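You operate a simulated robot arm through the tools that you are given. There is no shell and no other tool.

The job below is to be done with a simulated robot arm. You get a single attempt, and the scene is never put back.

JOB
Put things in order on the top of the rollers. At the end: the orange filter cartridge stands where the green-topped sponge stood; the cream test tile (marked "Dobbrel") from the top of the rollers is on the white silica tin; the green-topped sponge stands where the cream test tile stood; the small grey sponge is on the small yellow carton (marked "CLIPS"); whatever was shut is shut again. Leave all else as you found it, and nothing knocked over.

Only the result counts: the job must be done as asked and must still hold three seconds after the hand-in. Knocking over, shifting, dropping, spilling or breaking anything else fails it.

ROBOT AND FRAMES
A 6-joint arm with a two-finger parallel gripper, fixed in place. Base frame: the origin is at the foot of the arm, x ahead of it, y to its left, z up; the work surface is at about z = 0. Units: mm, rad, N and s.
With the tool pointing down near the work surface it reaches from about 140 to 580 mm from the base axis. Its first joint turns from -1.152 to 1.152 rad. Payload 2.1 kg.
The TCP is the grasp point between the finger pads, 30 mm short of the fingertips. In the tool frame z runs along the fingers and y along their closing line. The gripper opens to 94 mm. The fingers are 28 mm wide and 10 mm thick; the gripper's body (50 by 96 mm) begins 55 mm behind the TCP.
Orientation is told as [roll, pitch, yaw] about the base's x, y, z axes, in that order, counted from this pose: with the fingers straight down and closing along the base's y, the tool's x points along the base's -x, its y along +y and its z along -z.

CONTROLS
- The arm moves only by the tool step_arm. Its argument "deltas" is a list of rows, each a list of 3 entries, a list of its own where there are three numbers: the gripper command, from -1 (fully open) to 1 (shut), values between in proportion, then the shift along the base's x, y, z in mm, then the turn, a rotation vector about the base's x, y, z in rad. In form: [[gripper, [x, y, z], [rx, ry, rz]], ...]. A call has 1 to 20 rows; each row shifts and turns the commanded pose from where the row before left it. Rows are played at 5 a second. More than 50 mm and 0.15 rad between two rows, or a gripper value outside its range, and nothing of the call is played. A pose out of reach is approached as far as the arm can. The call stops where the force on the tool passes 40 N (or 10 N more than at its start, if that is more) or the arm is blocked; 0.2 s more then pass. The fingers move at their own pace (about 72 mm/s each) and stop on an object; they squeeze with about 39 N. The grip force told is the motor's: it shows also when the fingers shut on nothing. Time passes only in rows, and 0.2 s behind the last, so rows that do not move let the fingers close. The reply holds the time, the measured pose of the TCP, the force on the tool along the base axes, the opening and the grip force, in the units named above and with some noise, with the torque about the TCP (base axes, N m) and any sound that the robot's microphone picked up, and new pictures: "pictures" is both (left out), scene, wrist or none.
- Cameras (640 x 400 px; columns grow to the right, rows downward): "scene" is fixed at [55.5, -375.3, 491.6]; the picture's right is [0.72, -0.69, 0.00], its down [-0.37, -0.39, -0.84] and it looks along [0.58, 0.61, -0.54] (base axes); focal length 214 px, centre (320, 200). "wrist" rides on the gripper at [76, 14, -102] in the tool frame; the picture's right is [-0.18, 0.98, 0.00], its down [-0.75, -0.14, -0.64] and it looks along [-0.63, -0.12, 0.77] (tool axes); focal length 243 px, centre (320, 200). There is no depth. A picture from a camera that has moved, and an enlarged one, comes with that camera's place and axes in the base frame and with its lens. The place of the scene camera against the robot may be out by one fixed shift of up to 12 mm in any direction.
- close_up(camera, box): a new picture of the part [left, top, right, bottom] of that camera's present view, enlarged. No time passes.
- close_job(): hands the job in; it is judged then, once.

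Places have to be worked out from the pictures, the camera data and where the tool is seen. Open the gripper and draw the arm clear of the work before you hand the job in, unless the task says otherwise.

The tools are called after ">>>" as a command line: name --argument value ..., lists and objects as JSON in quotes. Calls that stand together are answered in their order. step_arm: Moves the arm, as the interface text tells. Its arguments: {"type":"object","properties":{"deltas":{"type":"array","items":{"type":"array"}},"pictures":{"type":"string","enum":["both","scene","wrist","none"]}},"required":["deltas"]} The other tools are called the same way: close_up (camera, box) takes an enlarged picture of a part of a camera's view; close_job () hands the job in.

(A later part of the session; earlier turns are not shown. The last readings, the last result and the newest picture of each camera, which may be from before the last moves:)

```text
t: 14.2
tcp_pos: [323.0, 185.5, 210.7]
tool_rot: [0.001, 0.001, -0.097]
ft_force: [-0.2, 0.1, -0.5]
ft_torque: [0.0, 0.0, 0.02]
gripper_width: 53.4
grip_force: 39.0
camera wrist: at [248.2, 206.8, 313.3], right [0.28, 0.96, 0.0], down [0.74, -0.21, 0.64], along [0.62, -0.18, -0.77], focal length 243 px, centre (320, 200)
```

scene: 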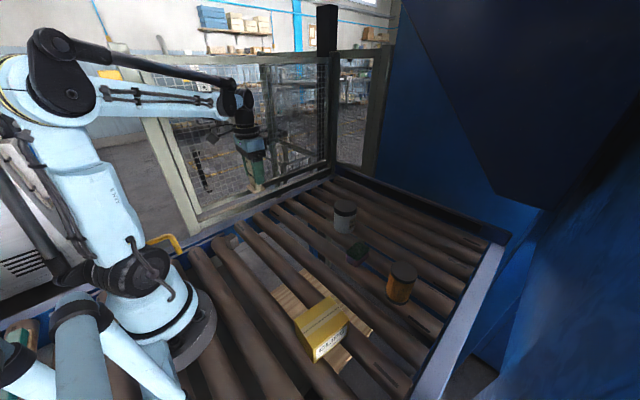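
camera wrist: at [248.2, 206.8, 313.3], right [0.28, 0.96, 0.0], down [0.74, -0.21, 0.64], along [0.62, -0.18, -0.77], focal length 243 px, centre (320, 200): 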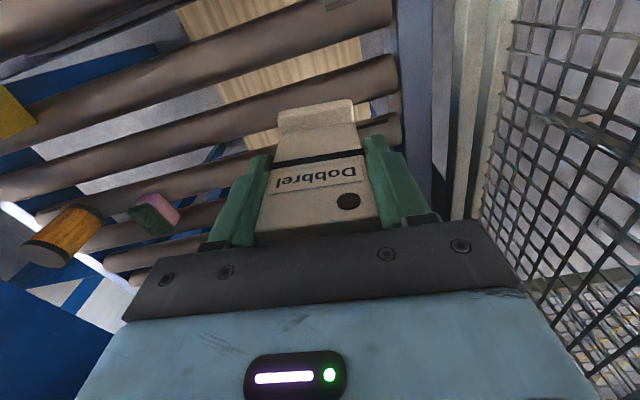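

The tile is held upright. I carry it over to the tin at safe height (tile bottom near z≈149), turning back to yaw 0 on the way.

>>> step_arm --deltas '[[1, [25, -25, 2], [0, 0, 0.02]], [1, [35, -35, 0], [0, 0, 0.02]], [1, [35, -35, 0], [0, 0, 0.02]], [1, [35, -35, 0], [0, 0, 0.02]], [1, [35, -35, 0], [0, 0, 0.016]], [1, [25, -25, 0], [0, 0, 0]], [1, [8, -9, 0], [0, 0, 0]], [1, [0, 0, 0], [0, 0, 0]]]'

>>> close_up --camera "scene" --box '[290, 130, 402, 240]'

>>> close_up --camera "wrist" --box '[230, 40, 410, 250]'

```text
t: 16.0
tcp_pos: [519.9, -13.8, 211.1]
tool_rot: [0.0, -0.001, -0.002]
ft_force: [0.1, 0.6, -0.9]
ft_torque: [-0.01, 0.01, 0.0]
gripper_width: 53.3
grip_force: 38.5
camera wrist: at [444.5, -0.2, 314.3], right [0.18, 0.98, 0.0], down [0.75, -0.14, 0.64], along [0.63, -0.12, -0.77], focal length 243 px, centre (320, 200)
```

scene: 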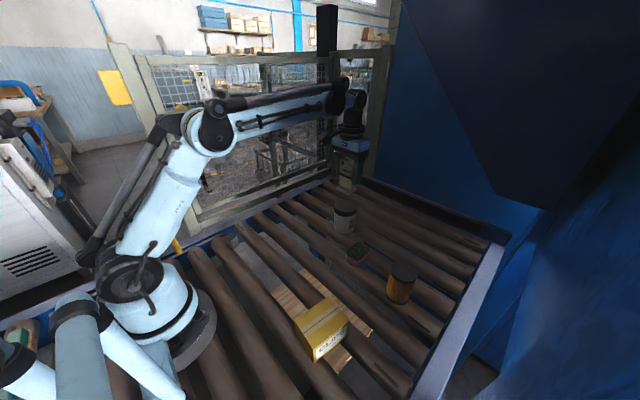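
wrist: 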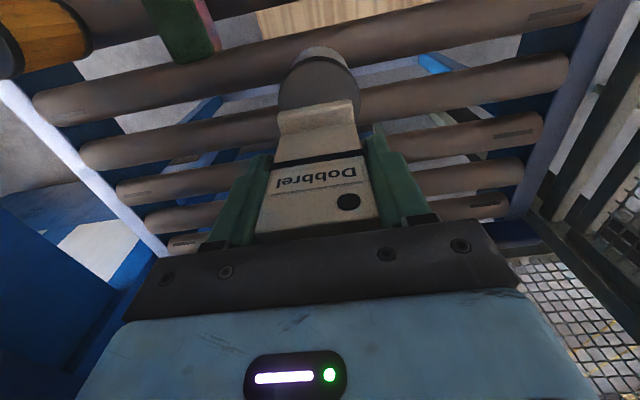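

```text
3.64 times, centred on (346, 185) of scene
camera zoom: at [55.5, -375.4, 491.6], right [0.72, -0.69, 0.0], down [-0.37, -0.39, -0.84], along [0.58, 0.61, -0.54], focal length 780 px, centre (226, 254)
```

zoom: 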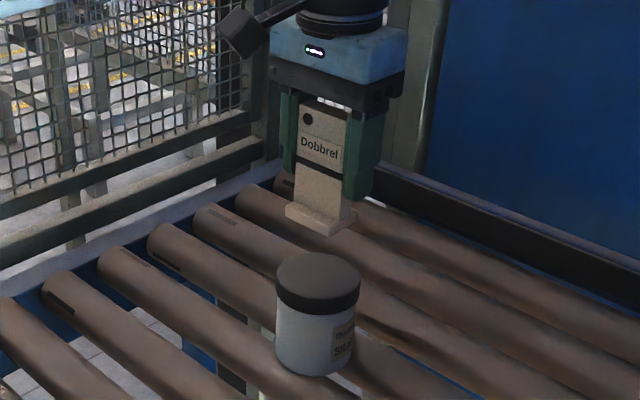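

```text
1.90 times, centred on (320, 145) of wrist
camera zoom: at [444.5, -0.2, 314.3], right [0.18, 0.98, 0.0], down [0.75, -0.14, 0.64], along [0.63, -0.12, -0.77], focal length 462 px, centre (320, 305)
```

zoom: 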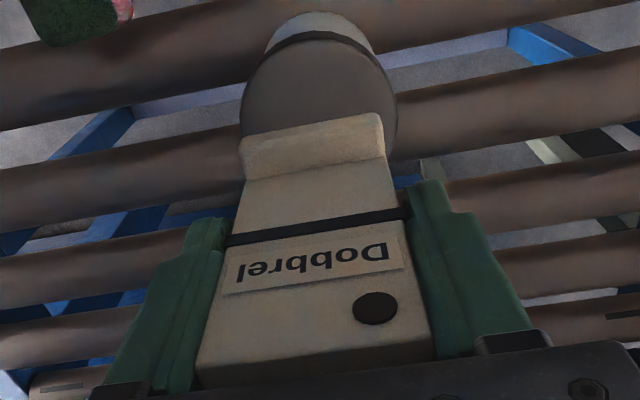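

The tile hangs directly over the lid. I lower most of the way, stopping about 5 mm above expected contact.

>>> step_arm --deltas '[[1, [1, 0, -20], [0, 0, 0]], [1, [0, 0, -20], [0, 0, 0]], [1, [0, 0, -12], [0, 0, 0]], [1, [0, 0, 0], [0, 0, 0]]]'

>>> close_up --camera "scene" --box '[310, 160, 374, 240]'

>>> close_up --camera "wrist" --box '[250, 60, 390, 160]'

```text
t: 17.0
tcp_pos: [521.3, -16.0, 160.4]
tool_rot: [0.0, 0.0, 0.0]
ft_force: [0.2, 0.0, -1.2]
ft_torque: [0.03, 0.03, 0.0]
gripper_width: 53.5
grip_force: 39.1
camera wrist: at [445.0, -0.9, 262.0], right [0.18, 0.98, 0.0], down [0.75, -0.14, 0.64], along [0.63, -0.12, -0.77], focal length 243 px, centre (320, 200)
```

scene: 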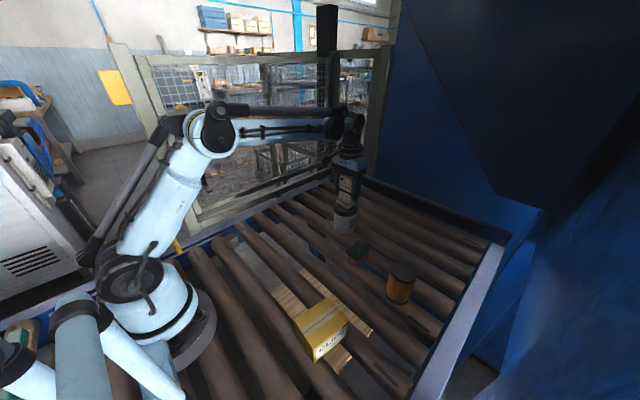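
wrist: 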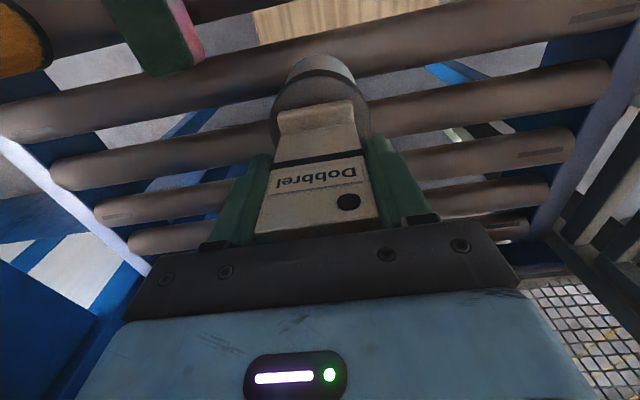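

```text
5.00 times, centred on (342, 200) of scene
camera zoom: at [55.5, -375.3, 491.6], right [0.72, -0.69, 0.0], down [-0.37, -0.39, -0.84], along [0.58, 0.61, -0.54], focal length 1072 px, centre (210, 200)
```

zoom: 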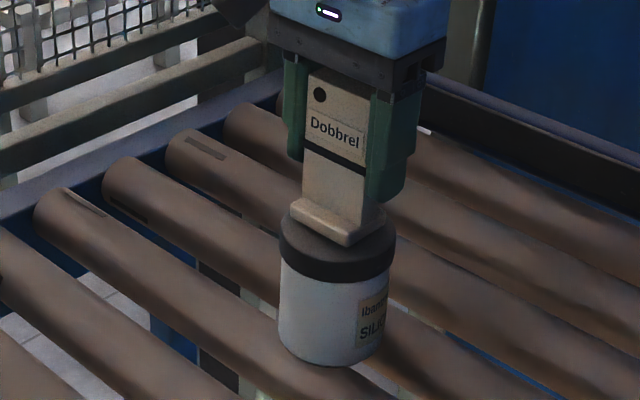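

```text
4.00 times, centred on (320, 110) of wrist
camera zoom: at [445.0, -0.9, 262.0], right [0.18, 0.98, 0.0], down [0.75, -0.14, 0.64], along [0.63, -0.12, -0.77], focal length 970 px, centre (320, 560)
```

zoom: 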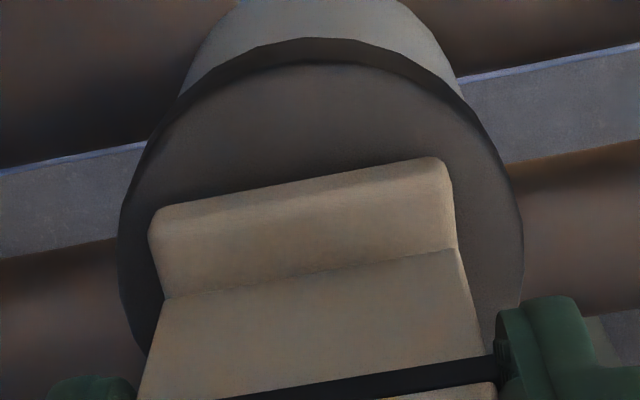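

The foot sits concentric over the lid with a gap of several mm. I lower in small steps watching the force.

>>> step_arm --deltas '[[1, [0, 0, -2], [0, 0, 0]], [1, [0, 0, -2], [0, 0, 0]], [1, [0, 0, -1], [0, 0, 0]], [1, [0, 0, 0], [0, 0, 0]]]' --pictures "none"

>>> close_up --camera "scene" --box '[318, 190, 366, 220]'

```text
t: 18.0
tcp_pos: [520.7, -15.6, 154.5]
tool_rot: [0.001, 0.0, 0.0]
ft_force: [-0.2, 0.1, 33.8]
ft_torque: [0.01, 0.3, -0.03]
gripper_width: 53.7
grip_force: 39.0
```

```text
13.33 times, centred on (342, 205) of scene
camera zoom: at [55.3, -375.3, 491.6], right [0.72, -0.69, 0.0], down [-0.37, -0.39, -0.84], along [0.58, 0.61, -0.54], focal length 2860 px, centre (27, 133)
```

zoom: 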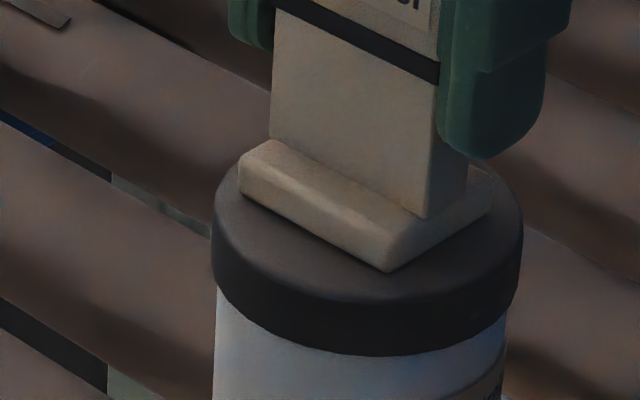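

Contact: 34 N of push. I back up a little to relieve the load before releasing.

>>> step_arm --deltas '[[1, [0, 0, 1], [0, 0, 0]], [1, [0, 0, 0], [0, 0, 0]]]' --pictures "none"

```text
t: 18.6
tcp_pos: [520.7, -14.3, 155.8]
tool_rot: [0.0, 0.0, 0.001]
ft_force: [-3.1, -1.5, 7.3]
ft_torque: [-0.02, 0.36, 0.04]
gripper_width: 53.4
grip_force: 39.2
```

Load is down to 7 N. I ease up 0.3 mm more and open the fingers in small steps.

>>> step_arm --deltas '[[1, [0, 0, 0.3], [0, 0, 0]], [-0.2, [0, 0, 0], [0, 0, 0]], [-0.3, [0, 0, 0], [0, 0, 0]], [-0.5, [0, 0, 0], [0, 0, 0]], [-1, [0, 0, 0], [0, 0, 0]], [-1, [0, 0, 0], [0, 0, 0]]]'

>>> close_up --camera "scene" --box '[310, 150, 374, 240]'

>>> close_up --camera "wrist" --box '[230, 60, 420, 240]'

```text
t: 20.0
tcp_pos: [522.1, -15.5, 156.5]
tool_rot: [0.0, -0.002, 0.0]
ft_force: [1.3, 0.2, 0.1]
ft_torque: [0.02, 0.05, -0.01]
gripper_width: 93.9
grip_force: 0.1
camera wrist: at [445.1, -0.4, 258.1], right [0.18, 0.98, 0.0], down [0.75, -0.14, 0.64], along [0.63, -0.12, -0.77], focal length 243 px, centre (320, 200)
```

scene: 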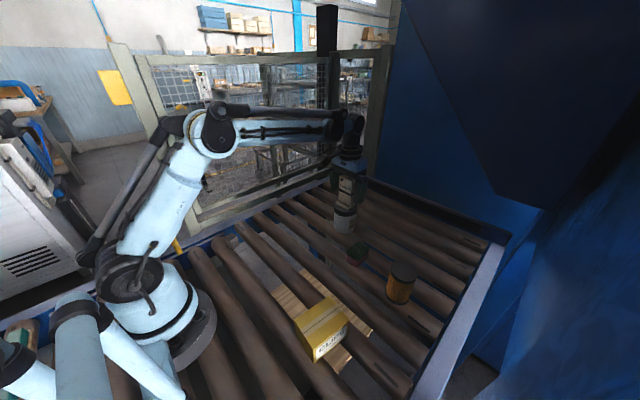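
wrist: 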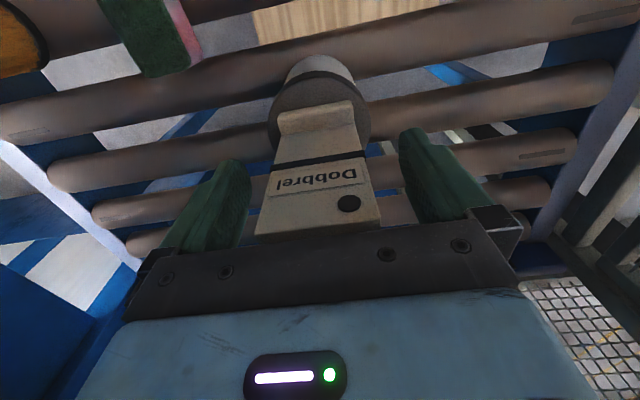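

```text
4.44 times, centred on (342, 195) of scene
camera zoom: at [55.5, -375.3, 491.6], right [0.72, -0.69, 0.0], down [-0.37, -0.39, -0.84], along [0.58, 0.61, -0.54], focal length 953 px, centre (222, 222)
```

zoom: 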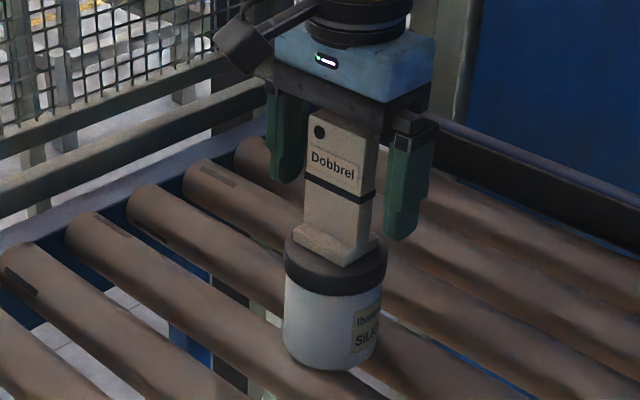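

```text
2.22 times, centred on (325, 150) of wrist
camera zoom: at [445.1, -0.4, 258.1], right [0.18, 0.98, 0.0], down [0.75, -0.14, 0.64], along [0.63, -0.12, -0.77], focal length 539 px, centre (309, 311)
```

zoom: 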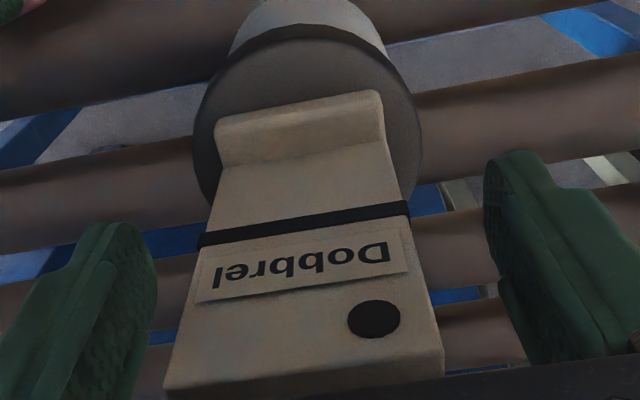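

The tile stands upright on the tin, released. I rise straight up until the tips clear its top (~186), then move above the green sponge.

>>> step_arm --deltas '[[-1, [0, 0, 20], [0, 0, 0]], [-1, [0, 0, 35], [0, 0, 0]], [-1, [0, 0, 40], [0, 0, 0]], [-1, [-27, -40, 0], [0, 0, 0]], [-1, [-27, -40, 0], [0, 0, 0]], [-1, [-26, -39, 0], [0, 0, 0]], [-1, [0, 0, -45], [0, 0, 0]], [-1, [0, 0, -45], [0, 0, 0]], [-1, [0, 0, 0], [0, 0, 0]]]'

>>> close_up --camera "wrist" --box '[230, 40, 410, 160]'

>>> close_up --camera "scene" --box '[300, 160, 430, 310]'

```text
t: 22.0
tcp_pos: [444.7, -133.9, 160.0]
tool_rot: [0.0, -0.001, 0.0]
ft_force: [-0.2, -0.2, -0.6]
ft_torque: [0.0, -0.02, 0.03]
gripper_width: 94.1
grip_force: 0.2
camera wrist: at [369.2, -119.6, 262.9], right [0.18, 0.98, 0.0], down [0.75, -0.14, 0.64], along [0.63, -0.12, -0.77], focal length 243 px, centre (320, 200)
```

scene: 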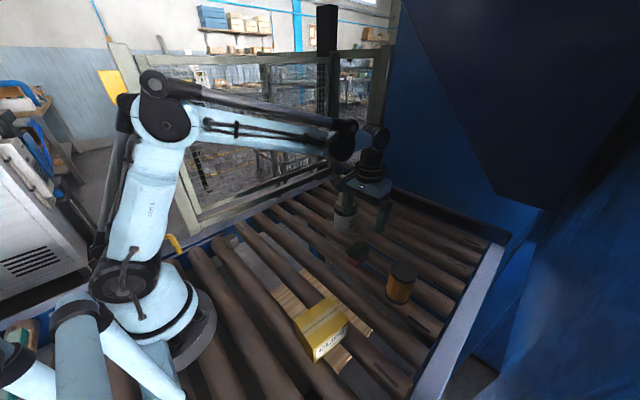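
wrist: 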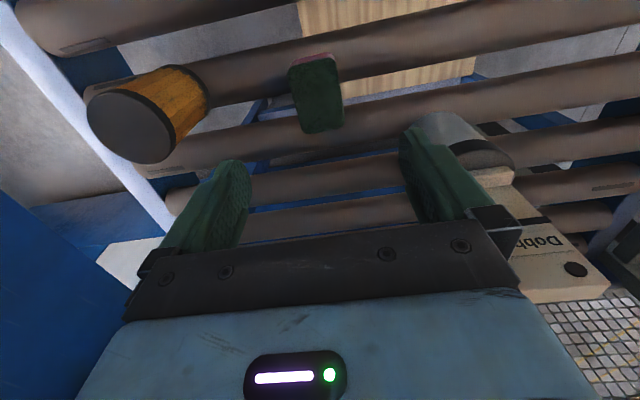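

```text
3.33 times, centred on (320, 100) of wrist
camera zoom: at [369.2, -119.6, 262.9], right [0.18, 0.98, 0.0], down [0.75, -0.14, 0.64], along [0.63, -0.12, -0.77], focal length 809 px, centre (320, 533)
```

zoom: 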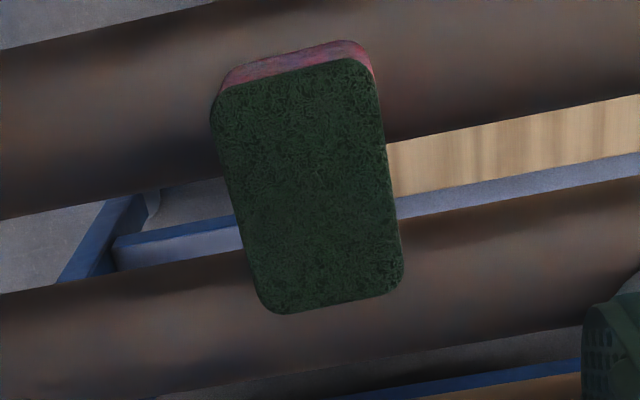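

```text
2.67 times, centred on (365, 235) of scene
camera zoom: at [55.4, -375.3, 491.6], right [0.72, -0.69, 0.0], down [-0.37, -0.39, -0.84], along [0.58, 0.61, -0.54], focal length 572 px, centre (200, 107)
```

zoom: 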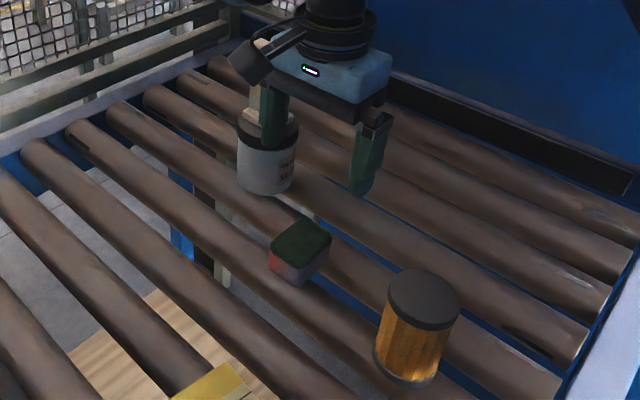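

Sponge confirmed at (441,-134.8) with yaw≈0. I centre on it and descend to about z=40 first.

>>> step_arm --deltas '[[-1, [-3.5, -0.9, -40], [0, 0, 0]], [-1, [0, 0, -40], [0, 0, 0]], [-1, [0, 0, -25], [0, 0, 0]], [-1, [0, 0, -15], [0, 0, 0]], [-1, [0, 0, 0], [0, 0, 0]]]'

```text
t: 23.2
tcp_pos: [436.2, -133.8, 44.7]
tool_rot: [-0.002, 0.0, -0.001]
ft_force: [-0.2, -0.9, -0.1]
ft_torque: [-0.02, -0.01, 0.0]
gripper_width: 94.0
grip_force: 0.1
camera wrist: at [360.8, -119.7, 146.4], right [0.18, 0.98, 0.0], down [0.75, -0.14, 0.64], along [0.63, -0.12, -0.77], focal length 243 px, centre (320, 200)
```

scene: 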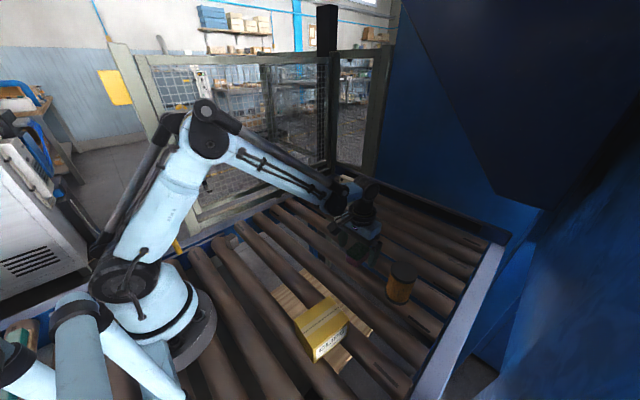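
wrist: 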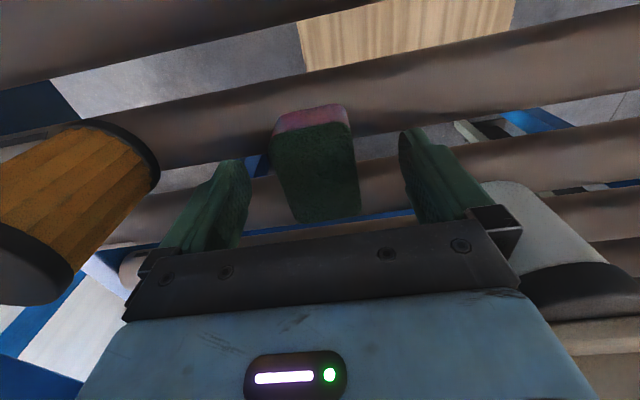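

The fingers straddle the sponge; the TCP reads x=436, so I nudge +4 mm in x and lower to z≈37, then close.

>>> step_arm --deltas '[[-1, [4, -0.8, -4], [0, 0, 0]], [-1, [0, 0, -4], [0, 0, 0]], [-1, [0, 0, 0], [0, 0, 0]]]' --pictures "wrist"

>>> close_up --camera "wrist" --box '[180, 80, 480, 260]'

```text
t: 24.0
tcp_pos: [441.8, -134.7, 33.1]
tool_rot: [0.0, 0.0, -0.001]
ft_force: [0.3, -0.4, -0.1]
ft_torque: [0.01, 0.01, 0.03]
gripper_width: 93.8
grip_force: 0.0
camera wrist: at [365.3, -120.4, 135.8], right [0.18, 0.98, 0.0], down [0.75, -0.14, 0.64], along [0.63, -0.12, -0.77], focal length 243 px, centre (320, 200)
```

wrist: 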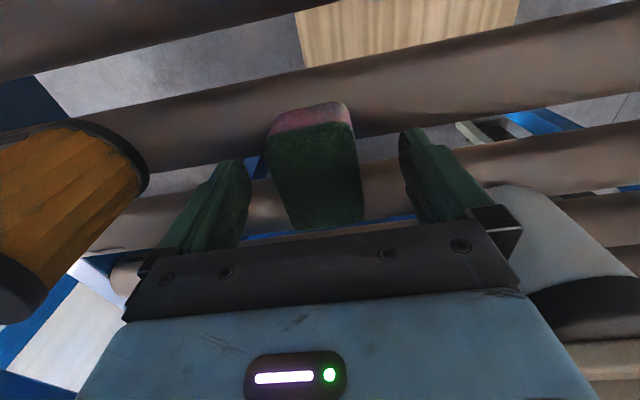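

```text
2.13 times, centred on (330, 170) of wrist
camera zoom: at [365.3, -120.4, 135.8], right [0.18, 0.98, 0.0], down [0.75, -0.14, 0.64], along [0.63, -0.12, -0.77], focal length 518 px, centre (299, 264)
```

zoom: 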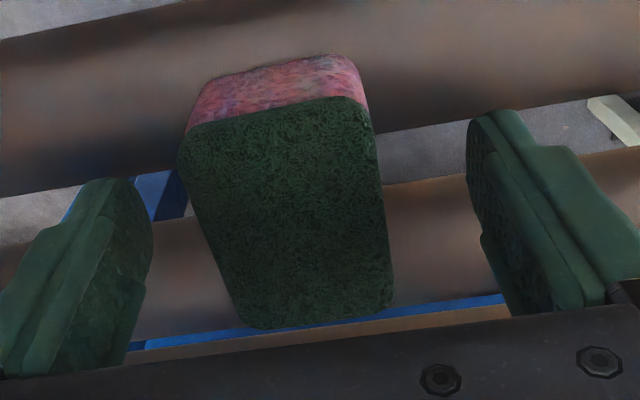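

Tips are at about z=3 with no contact and the sponge is centred between the fingers. I close on it.

>>> step_arm --deltas '[[1, [0, 0, 0], [0, 0, 0]], [1, [0, 0, 0], [0, 0, 0]], [1, [0, 0, 0], [0, 0, 0]], [1, [0, 0, 0], [0, 0, 0]]]' --pictures "wrist"

```text
t: 25.0
tcp_pos: [442.5, -134.9, 32.9]
tool_rot: [0.0, 0.001, 0.001]
ft_force: [0.4, -0.1, 0.7]
ft_torque: [0.0, 0.03, 0.0]
gripper_width: 43.8
grip_force: 38.6
camera wrist: at [365.3, -120.4, 136.0], right [0.18, 0.98, 0.0], down [0.75, -0.14, 0.64], along [0.63, -0.12, -0.77], focal length 243 px, centre (320, 200)
```

wrist: 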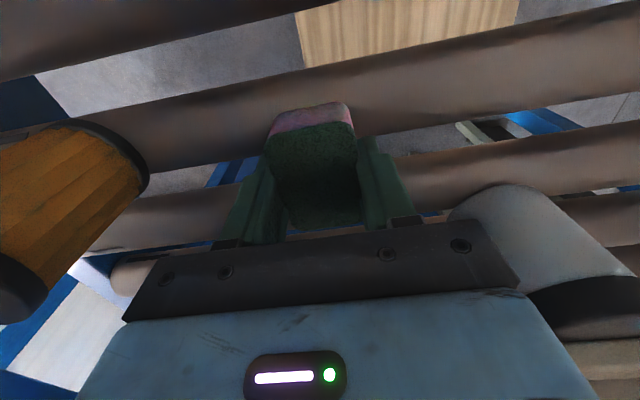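

Grip at 43.8 mm. I lift straight up, then carry the sponge to the tile's old place at (320.3,185).

>>> step_arm --deltas '[[1, [0, 0, 10], [0, 0, 0]], [1, [0, 0, 30], [0, 0, 0]], [1, [0, 0, 45], [0, 0, 0]], [1, [0, 0, 45], [0, 0, 0]], [1, [-15, 40, 0], [0, 0, 0]], [1, [-15, 40, 0], [0, 0, 0]], [1, [-15, 40, 0], [0, 0, 0]], [1, [-15, 40, 0], [0, 0, 0]], [1, [-15, 40, 0], [0, 0, 0]], [1, [-15, 40, 0], [0, 0, 0]], [1, [-15, 40, 0], [0, 0, 0]], [1, [-15.5, 40, 0], [0, 0, 0]], [1, [0, 0, 0], [0, 0, 0]]]'

```text
t: 27.8
tcp_pos: [319.1, 185.3, 164.6]
tool_rot: [0.0, 0.0, -0.001]
ft_force: [0.5, 0.5, 0.3]
ft_torque: [0.0, 0.01, 0.01]
gripper_width: 43.8
grip_force: 39.1
camera wrist: at [242.7, 200.0, 266.8], right [0.18, 0.98, 0.0], down [0.75, -0.14, 0.64], along [0.63, -0.12, -0.77], focal length 243 px, centre (320, 200)
```

scene: 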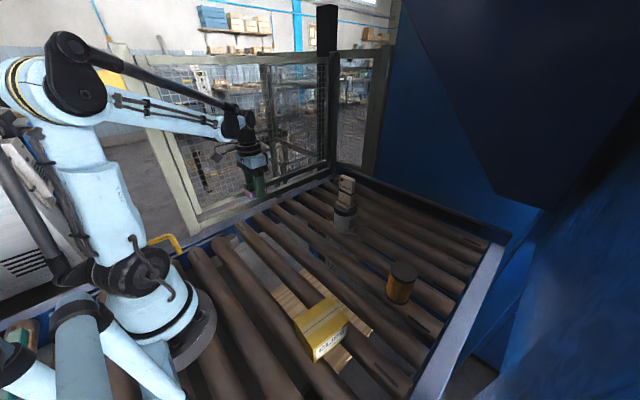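
wrist: 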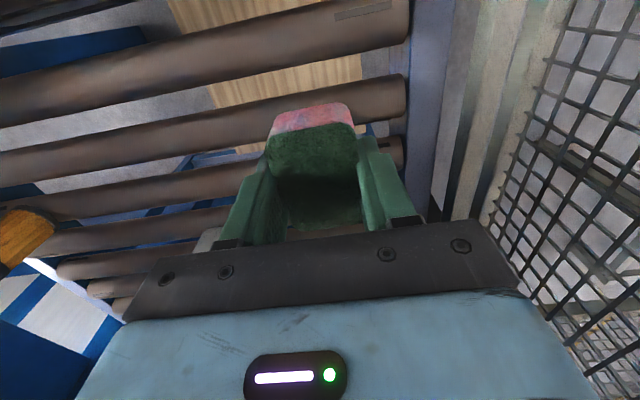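

The sponge is held level over the target. I shift +2 mm in x and lower to about 6 mm above the surface.

>>> step_arm --deltas '[[1, [2, -0.3, -40], [0, 0, 0]], [1, [0, 0, -40], [0, 0, 0]], [1, [0, 0, -30], [0, 0, 0]], [1, [0, 0, -13], [0, 0, 0]], [1, [0, 0, 0], [0, 0, 0]], [1, [0, 0, 0], [0, 0, 0]]]'

>>> close_up --camera "scene" --box '[230, 190, 310, 250]'

```text
t: 29.2
tcp_pos: [323.8, 185.2, 38.8]
tool_rot: [0.0, 0.0, 0.001]
ft_force: [0.3, -0.7, -0.2]
ft_torque: [-0.03, 0.0, 0.0]
gripper_width: 43.5
grip_force: 39.2
camera wrist: at [247.6, 199.2, 141.3], right [0.18, 0.98, 0.0], down [0.75, -0.14, 0.64], along [0.63, -0.12, -0.77], focal length 243 px, centre (320, 200)
```

scene: 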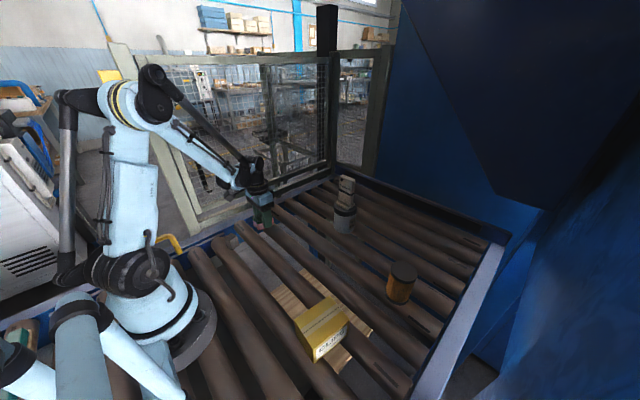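
wrist: 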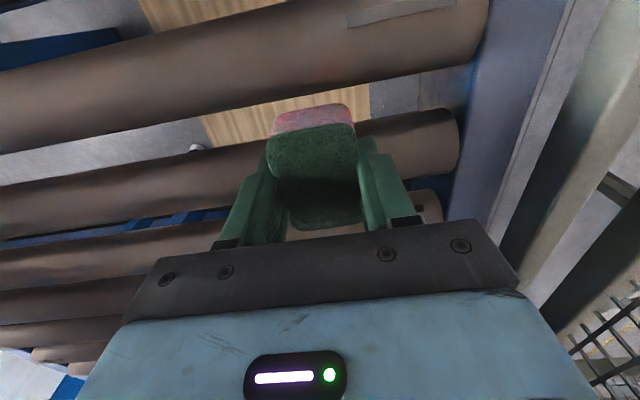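

```text
6.67 times, centred on (270, 220) of scene
camera zoom: at [55.5, -375.3, 491.6], right [0.72, -0.69, 0.0], down [-0.37, -0.39, -0.84], along [0.58, 0.61, -0.54], focal length 1430 px, centre (653, 67)
```

zoom: 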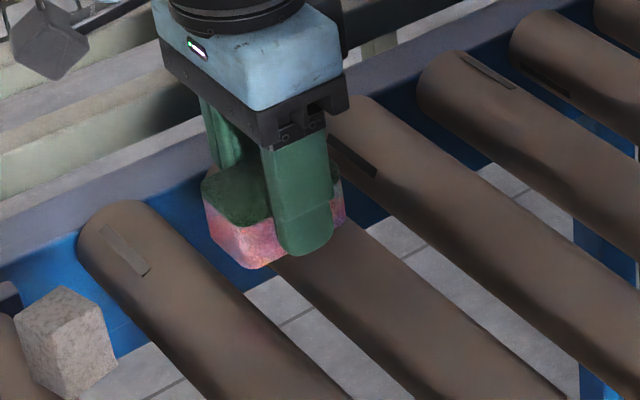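

Sponge is near the surface; I correct x by -2 mm and lower gently with force check.

>>> step_arm --deltas '[[1, [-2, -0.2, -2], [0, 0, 0]], [1, [0, 0, -1.5], [0, 0, 0]], [1, [0, 0, -1], [0, 0, 0]], [1, [0, 0, 0], [0, 0, 0]]]' --pictures "none"

```text
t: 30.2
tcp_pos: [321.2, 184.0, 35.3]
tool_rot: [0.0, -0.002, -0.001]
ft_force: [-0.2, 1.1, -0.5]
ft_torque: [0.02, -0.03, 0.04]
gripper_width: 43.3
grip_force: 39.0
```

>>> step_arm --deltas '[[1, [0, 0.8, -1], [0, 0, 0]], [1, [0, 0, -0.7], [0, 0, 0]], [1, [0, 0, 0], [0, 0, 0]]]' --pictures "none"

```text
t: 31.0
tcp_pos: [322.3, 185.9, 32.0]
tool_rot: [-0.001, 0.0, -0.001]
ft_force: [-0.6, 0.3, 11.4]
ft_torque: [0.03, -0.02, 0.03]
gripper_width: 43.6
grip_force: 39.3
```

Contact at 11 N. I ease up 0.4 mm and open in small steps.

>>> step_arm --deltas '[[1, [0, 0, 0.4], [0, 0, 0]], [0, [0, 0, 0], [0, 0, 0]], [-0.15, [0, 0, 0], [0, 0, 0]], [-0.4, [0, 0, 0], [0, 0, 0]], [-0.7, [0, 0, 0], [0, 0, 0]], [-0.7, [0, 0, 0], [0, 0, 0]]]'

>>> close_up --camera "scene" --box '[230, 190, 310, 250]'

```text
t: 32.4
tcp_pos: [321.6, 185.6, 33.9]
tool_rot: [-0.001, 0.001, -0.001]
ft_force: [0.0, 0.0, 0.0]
ft_torque: [-0.03, -0.02, 0.0]
gripper_width: 79.7
grip_force: 0.0
camera wrist: at [245.3, 199.5, 135.6], right [0.18, 0.98, 0.0], down [0.75, -0.14, 0.64], along [0.63, -0.12, -0.77], focal length 243 px, centre (320, 200)
```

scene: 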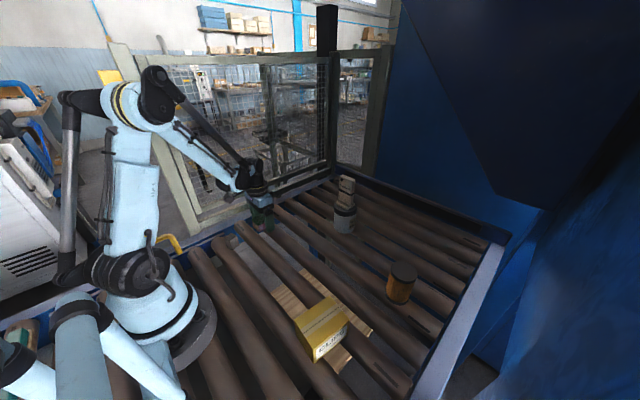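
wrist: 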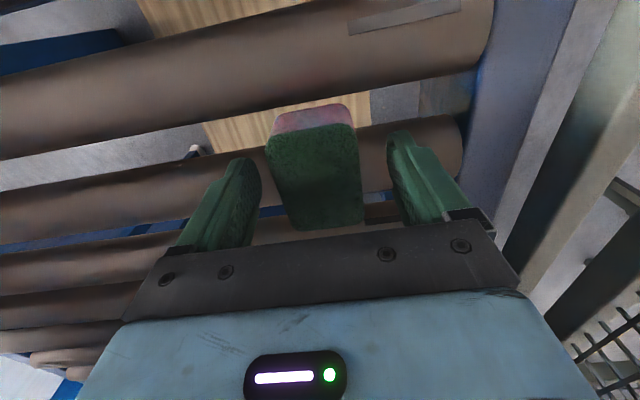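

```text
6.67 times, centred on (270, 220) of scene
camera zoom: at [55.5, -375.3, 491.6], right [0.72, -0.69, 0.0], down [-0.37, -0.39, -0.84], along [0.58, 0.61, -0.54], focal length 1430 px, centre (653, 67)
```

zoom: 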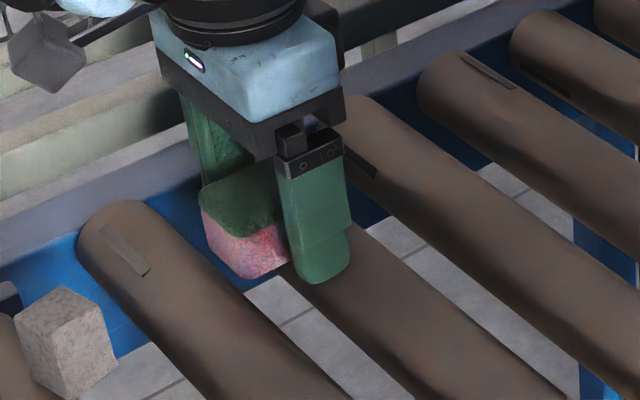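

The sponge is released and sits flat. I rise straight up and verify its position from the wrist camera.

>>> step_arm --deltas '[[-0.7, [0, 0, 30], [0, 0, 0]], [-1, [0, 0, 45], [0, 0, 0]], [-1, [0, 0, 50], [0, 0, 0]], [-1, [0, 0, 0], [0, 0, 0]]]'

>>> close_up --camera "wrist" --box '[230, 40, 410, 160]'

>>> close_up --camera "scene" --box '[230, 190, 310, 250]'

```text
t: 33.4
tcp_pos: [321.9, 187.8, 154.0]
tool_rot: [-0.001, 0.001, 0.0]
ft_force: [0.0, -0.3, -0.3]
ft_torque: [0.0, 0.04, -0.01]
gripper_width: 94.3
grip_force: 0.1
camera wrist: at [245.6, 202.9, 256.3], right [0.18, 0.98, 0.0], down [0.75, -0.14, 0.64], along [0.63, -0.12, -0.77], focal length 243 px, centre (320, 200)
```

scene: 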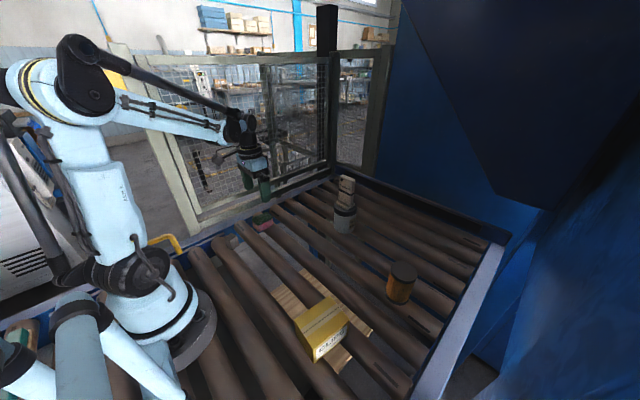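
wrist: 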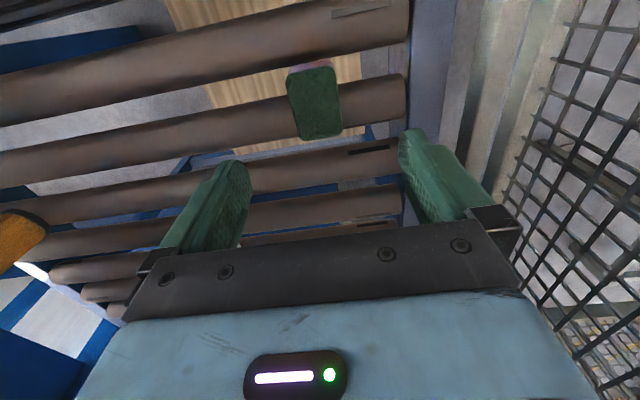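

```text
3.33 times, centred on (320, 100) of wrist
camera zoom: at [245.6, 202.9, 256.3], right [0.18, 0.98, 0.0], down [0.75, -0.14, 0.64], along [0.63, -0.12, -0.77], focal length 809 px, centre (320, 533)
```

zoom: 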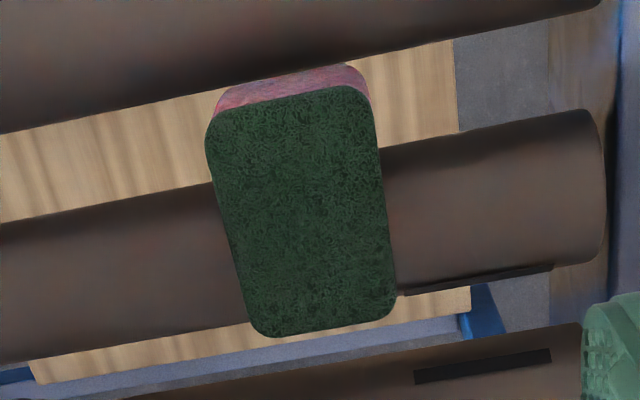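

```text
6.67 times, centred on (270, 220) of scene
camera zoom: at [55.5, -375.3, 491.6], right [0.72, -0.69, 0.0], down [-0.37, -0.39, -0.84], along [0.58, 0.61, -0.54], focal length 1430 px, centre (653, 67)
```

zoom: 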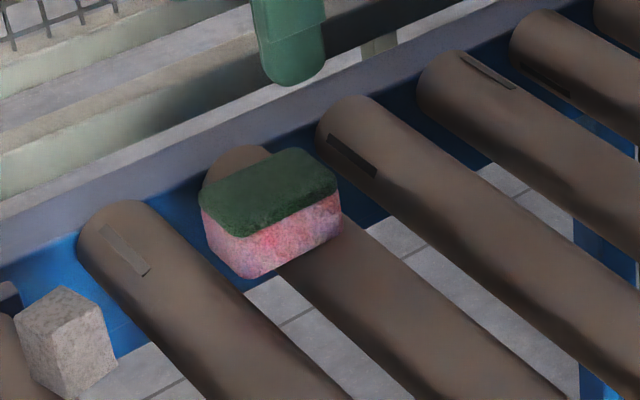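

Sponge now at (321.6,184.6), within about 1.5 mm of the tile's old centre. Next I travel to above the orange cartridge.

>>> step_arm --deltas '[[-1, [8, -42, 10], [0, 0, 0]], [-1, [8, -42, 10], [0, 0, 0]], [-1, [8, -42, 10], [0, 0, 0]], [-1, [8, -42, 10], [0, 0, 0]], [-1, [8, -42, 5], [0, 0, 0]], [-1, [8, -42, 0], [0, 0, 0]], [-1, [8, -42, 0], [0, 0, 0]], [-1, [8, -42, 0], [0, 0, 0]], [-1, [8, -42, 0], [0, 0, 0]], [-1, [8, -42, 0], [0, 0, 0]], [-1, [8, -42, 0], [0, 0, 0]], [-1, [0, 0, 0], [0, 0, 0]]]'

>>> close_up --camera "wrist" --box '[230, 30, 410, 170]'

```text
t: 36.0
tcp_pos: [410.9, -276.5, 204.4]
tool_rot: [0.001, -0.001, 0.001]
ft_force: [-0.4, -0.4, 0.8]
ft_torque: [0.0, 0.0, -0.04]
gripper_width: 94.0
grip_force: 0.1
camera wrist: at [335.0, -261.6, 307.4], right [0.18, 0.98, 0.0], down [0.75, -0.14, 0.64], along [0.63, -0.12, -0.77], focal length 243 px, centre (320, 200)
```

scene: 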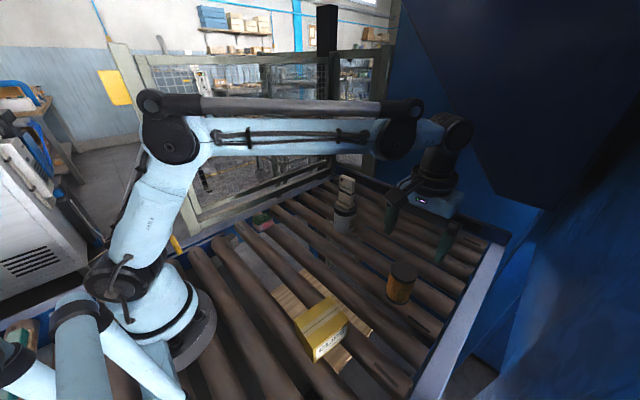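
wrist: 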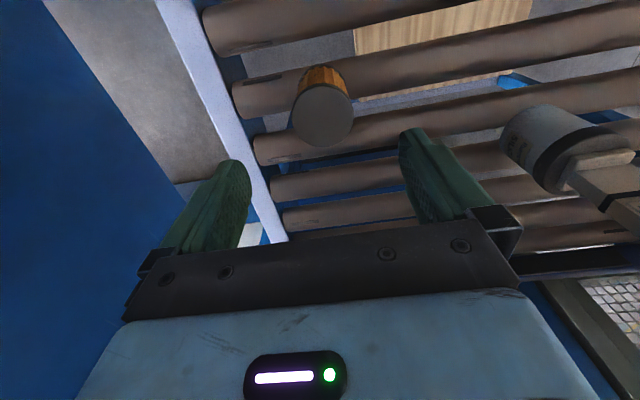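

```text
2.86 times, centred on (320, 100) of wrist
camera zoom: at [335.0, -261.6, 307.4], right [0.18, 0.98, 0.0], down [0.75, -0.14, 0.64], along [0.63, -0.12, -0.77], focal length 693 px, centre (320, 486)
```

zoom: 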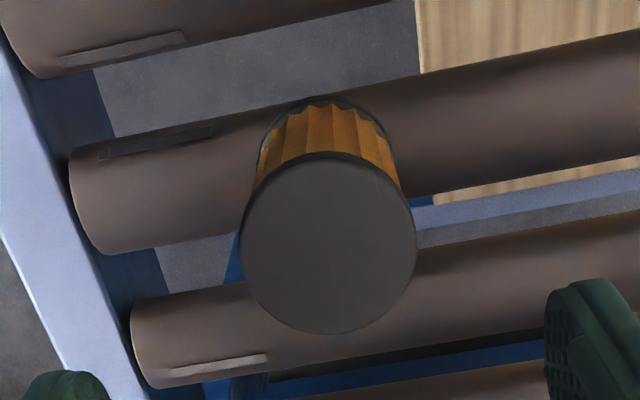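

Cartridge centre works out to (418.4,-274), diameter ~55, height ~92. I centre over it and lower until the tips are just above its top for a check.

>>> step_arm --deltas '[[-1, [7.5, 2.5, -35], [0, 0, 0]], [-1, [0, 0, -35], [0, 0, 0]], [-1, [0, 0, 0], [0, 0, 0]]]' --pictures "wrist"

>>> close_up --camera "wrist" --box '[180, 30, 480, 230]'

```text
t: 36.8
tcp_pos: [417.4, -275.2, 135.1]
tool_rot: [0.0, 0.0, -0.001]
ft_force: [0.3, -0.4, -0.2]
ft_torque: [0.01, -0.02, 0.05]
gripper_width: 94.1
grip_force: 0.0
camera wrist: at [341.7, -261.4, 237.1], right [0.18, 0.98, 0.0], down [0.75, -0.14, 0.64], along [0.63, -0.12, -0.77], focal length 243 px, centre (320, 200)
```

wrist: 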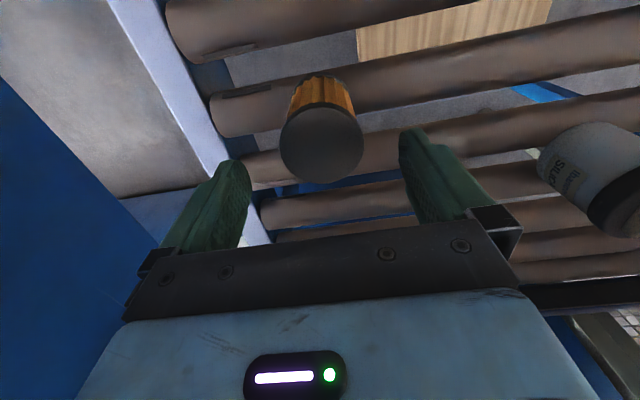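

```text
2.00 times, centred on (330, 130) of wrist
camera zoom: at [341.7, -261.4, 237.1], right [0.18, 0.98, 0.0], down [0.75, -0.14, 0.64], along [0.63, -0.12, -0.77], focal length 485 px, centre (300, 340)
```

zoom: 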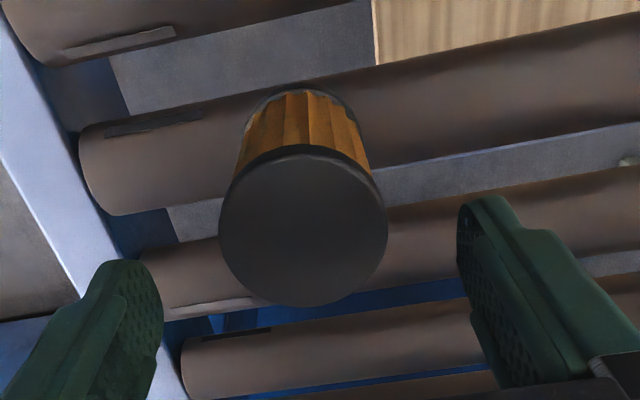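

Centred to within about 1 mm. I descend to z≈50 (tips at 20) and close.

>>> step_arm --deltas '[[-1, [0.5, 1, -35], [0, 0, 0]], [-1, [0, 0, -30], [0, 0, 0]], [-1, [0, 0, -20], [0, 0, 0]], [-1, [0, 0, 0], [0, 0, 0]]]'

>>> close_up --camera "wrist" --box '[180, 60, 480, 260]'

```text
t: 37.8
tcp_pos: [416.5, -273.1, 47.6]
tool_rot: [0.001, -0.001, 0.0]
ft_force: [-0.1, -0.4, 0.6]
ft_torque: [-0.03, -0.05, 0.02]
gripper_width: 94.0
grip_force: 0.0
camera wrist: at [341.0, -257.9, 149.7], right [0.18, 0.98, 0.0], down [0.75, -0.14, 0.64], along [0.63, -0.12, -0.77], focal length 243 px, centre (320, 200)
```

scene: 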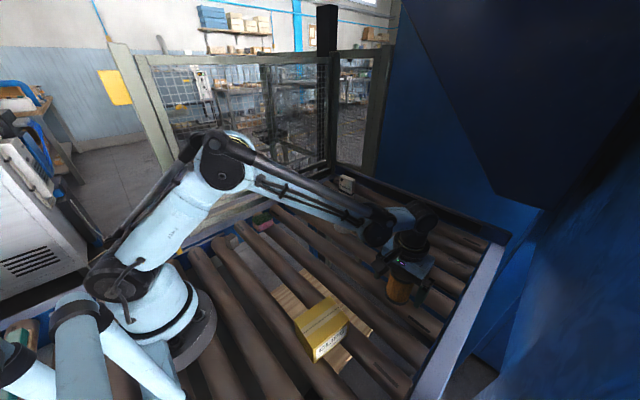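
wrist: 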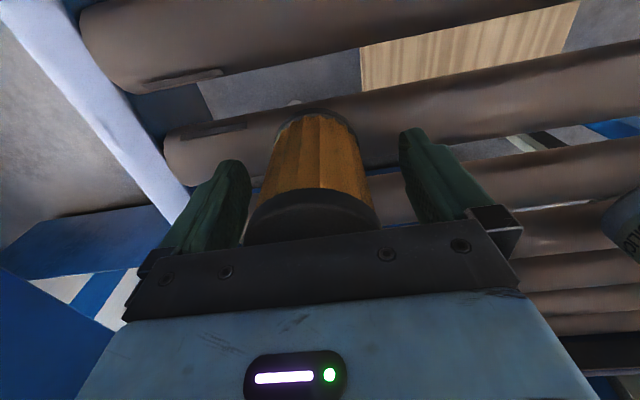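

```text
2.00 times, centred on (330, 160) of wrist
camera zoom: at [341.0, -257.9, 149.7], right [0.18, 0.98, 0.0], down [0.75, -0.14, 0.64], along [0.63, -0.12, -0.77], focal length 485 px, centre (300, 280)
```

zoom: 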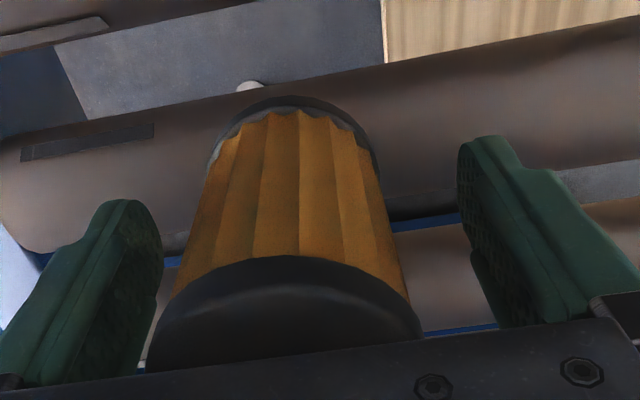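

Good straddle. I nudge x by +1.5 mm and close on the cartridge.

>>> step_arm --deltas '[[-1, [1.5, -0.6, 1], [0, 0, 0]], [-1, [0, 0, 0], [0, 0, 0]], [1, [0, 0, 0], [0, 0, 0]], [1, [0, 0, 0], [0, 0, 0]], [1, [0, 0, 0], [0, 0, 0]], [1, [0, 0, 0], [0, 0, 0]]]' --pictures "wrist"

```text
t: 39.2
tcp_pos: [419.8, -272.5, 49.7]
tool_rot: [0.001, 0.0, 0.001]
ft_force: [0.7, 0.0, 0.4]
ft_torque: [0.02, 0.0, 0.01]
gripper_width: 56.9
grip_force: 39.3
camera wrist: at [342.5, -258.7, 151.6], right [0.18, 0.98, 0.0], down [0.75, -0.14, 0.64], along [0.63, -0.12, -0.77], focal length 243 px, centre (320, 200)
```

wrist: 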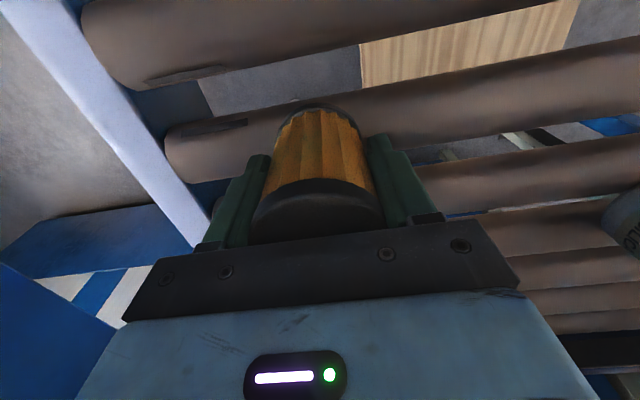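

Gripped at 56.9 mm. I lift and carry it toward the sponge's old place (441,-134.8), staying about 80 mm up.

>>> step_arm --deltas '[[1, [0, 0, 8], [0, 0, 0]], [1, [0, 0, 25], [0, 0, 0]], [1, [0, 0, 40], [0, 0, 0]], [1, [5, 34, 0], [0, 0, 0]], [1, [6, 35, 0], [0, 0, 0]], [1, [6, 35, 0], [0, 0, 0]], [1, [5, 34, 0], [0, 0, 0]], [1, [0, 0, 0], [0, 0, 0]], [1, [0, 0, 0], [0, 0, 0]]]'

>>> close_up --camera "scene" --box '[310, 160, 440, 290]'

>>> close_up --camera "wrist" --box '[220, 80, 420, 250]'

```text
t: 41.2
tcp_pos: [441.5, -132.8, 122.3]
tool_rot: [0.002, -0.001, 0.001]
ft_force: [0.2, 0.2, -1.1]
ft_torque: [-0.02, -0.02, 0.03]
gripper_width: 57.1
grip_force: 38.8
camera wrist: at [365.6, -119.2, 224.9], right [0.18, 0.98, 0.0], down [0.75, -0.14, 0.64], along [0.63, -0.12, -0.77], focal length 243 px, centre (320, 200)
```

scene: 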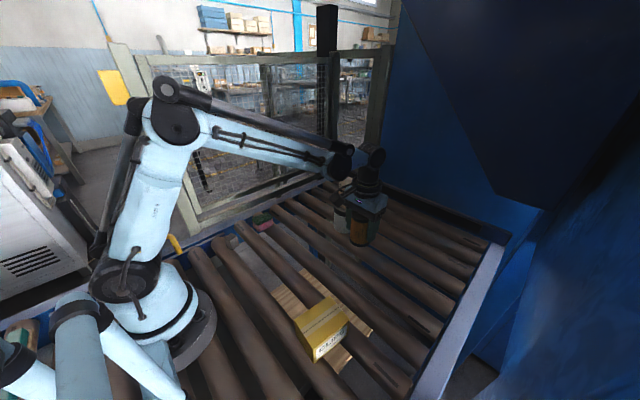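
wrist: 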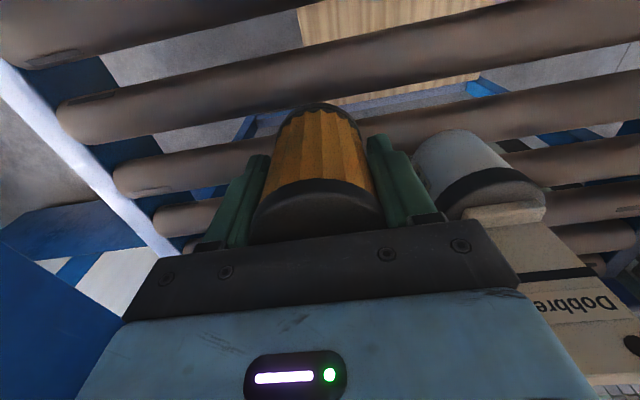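

```text
3.08 times, centred on (375, 225) of scene
camera zoom: at [55.5, -375.3, 491.6], right [0.72, -0.69, 0.0], down [-0.37, -0.39, -0.84], along [0.58, 0.61, -0.54], focal length 660 px, centre (151, 123)
```

zoom: 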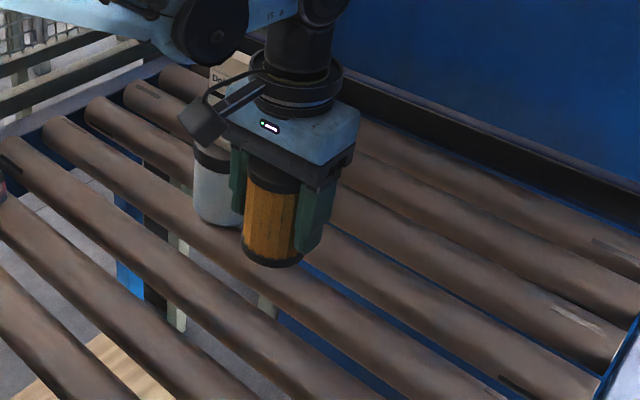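

```text
2.35 times, centred on (320, 165) of wrist
camera zoom: at [365.6, -119.2, 224.9], right [0.18, 0.98, 0.0], down [0.75, -0.14, 0.64], along [0.63, -0.12, -0.77], focal length 571 px, centre (320, 282)
```

zoom: 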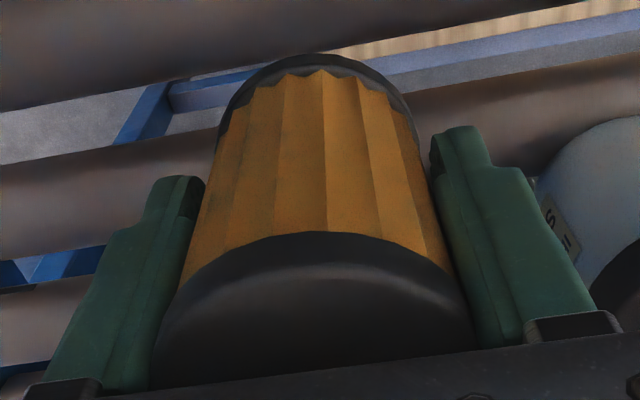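

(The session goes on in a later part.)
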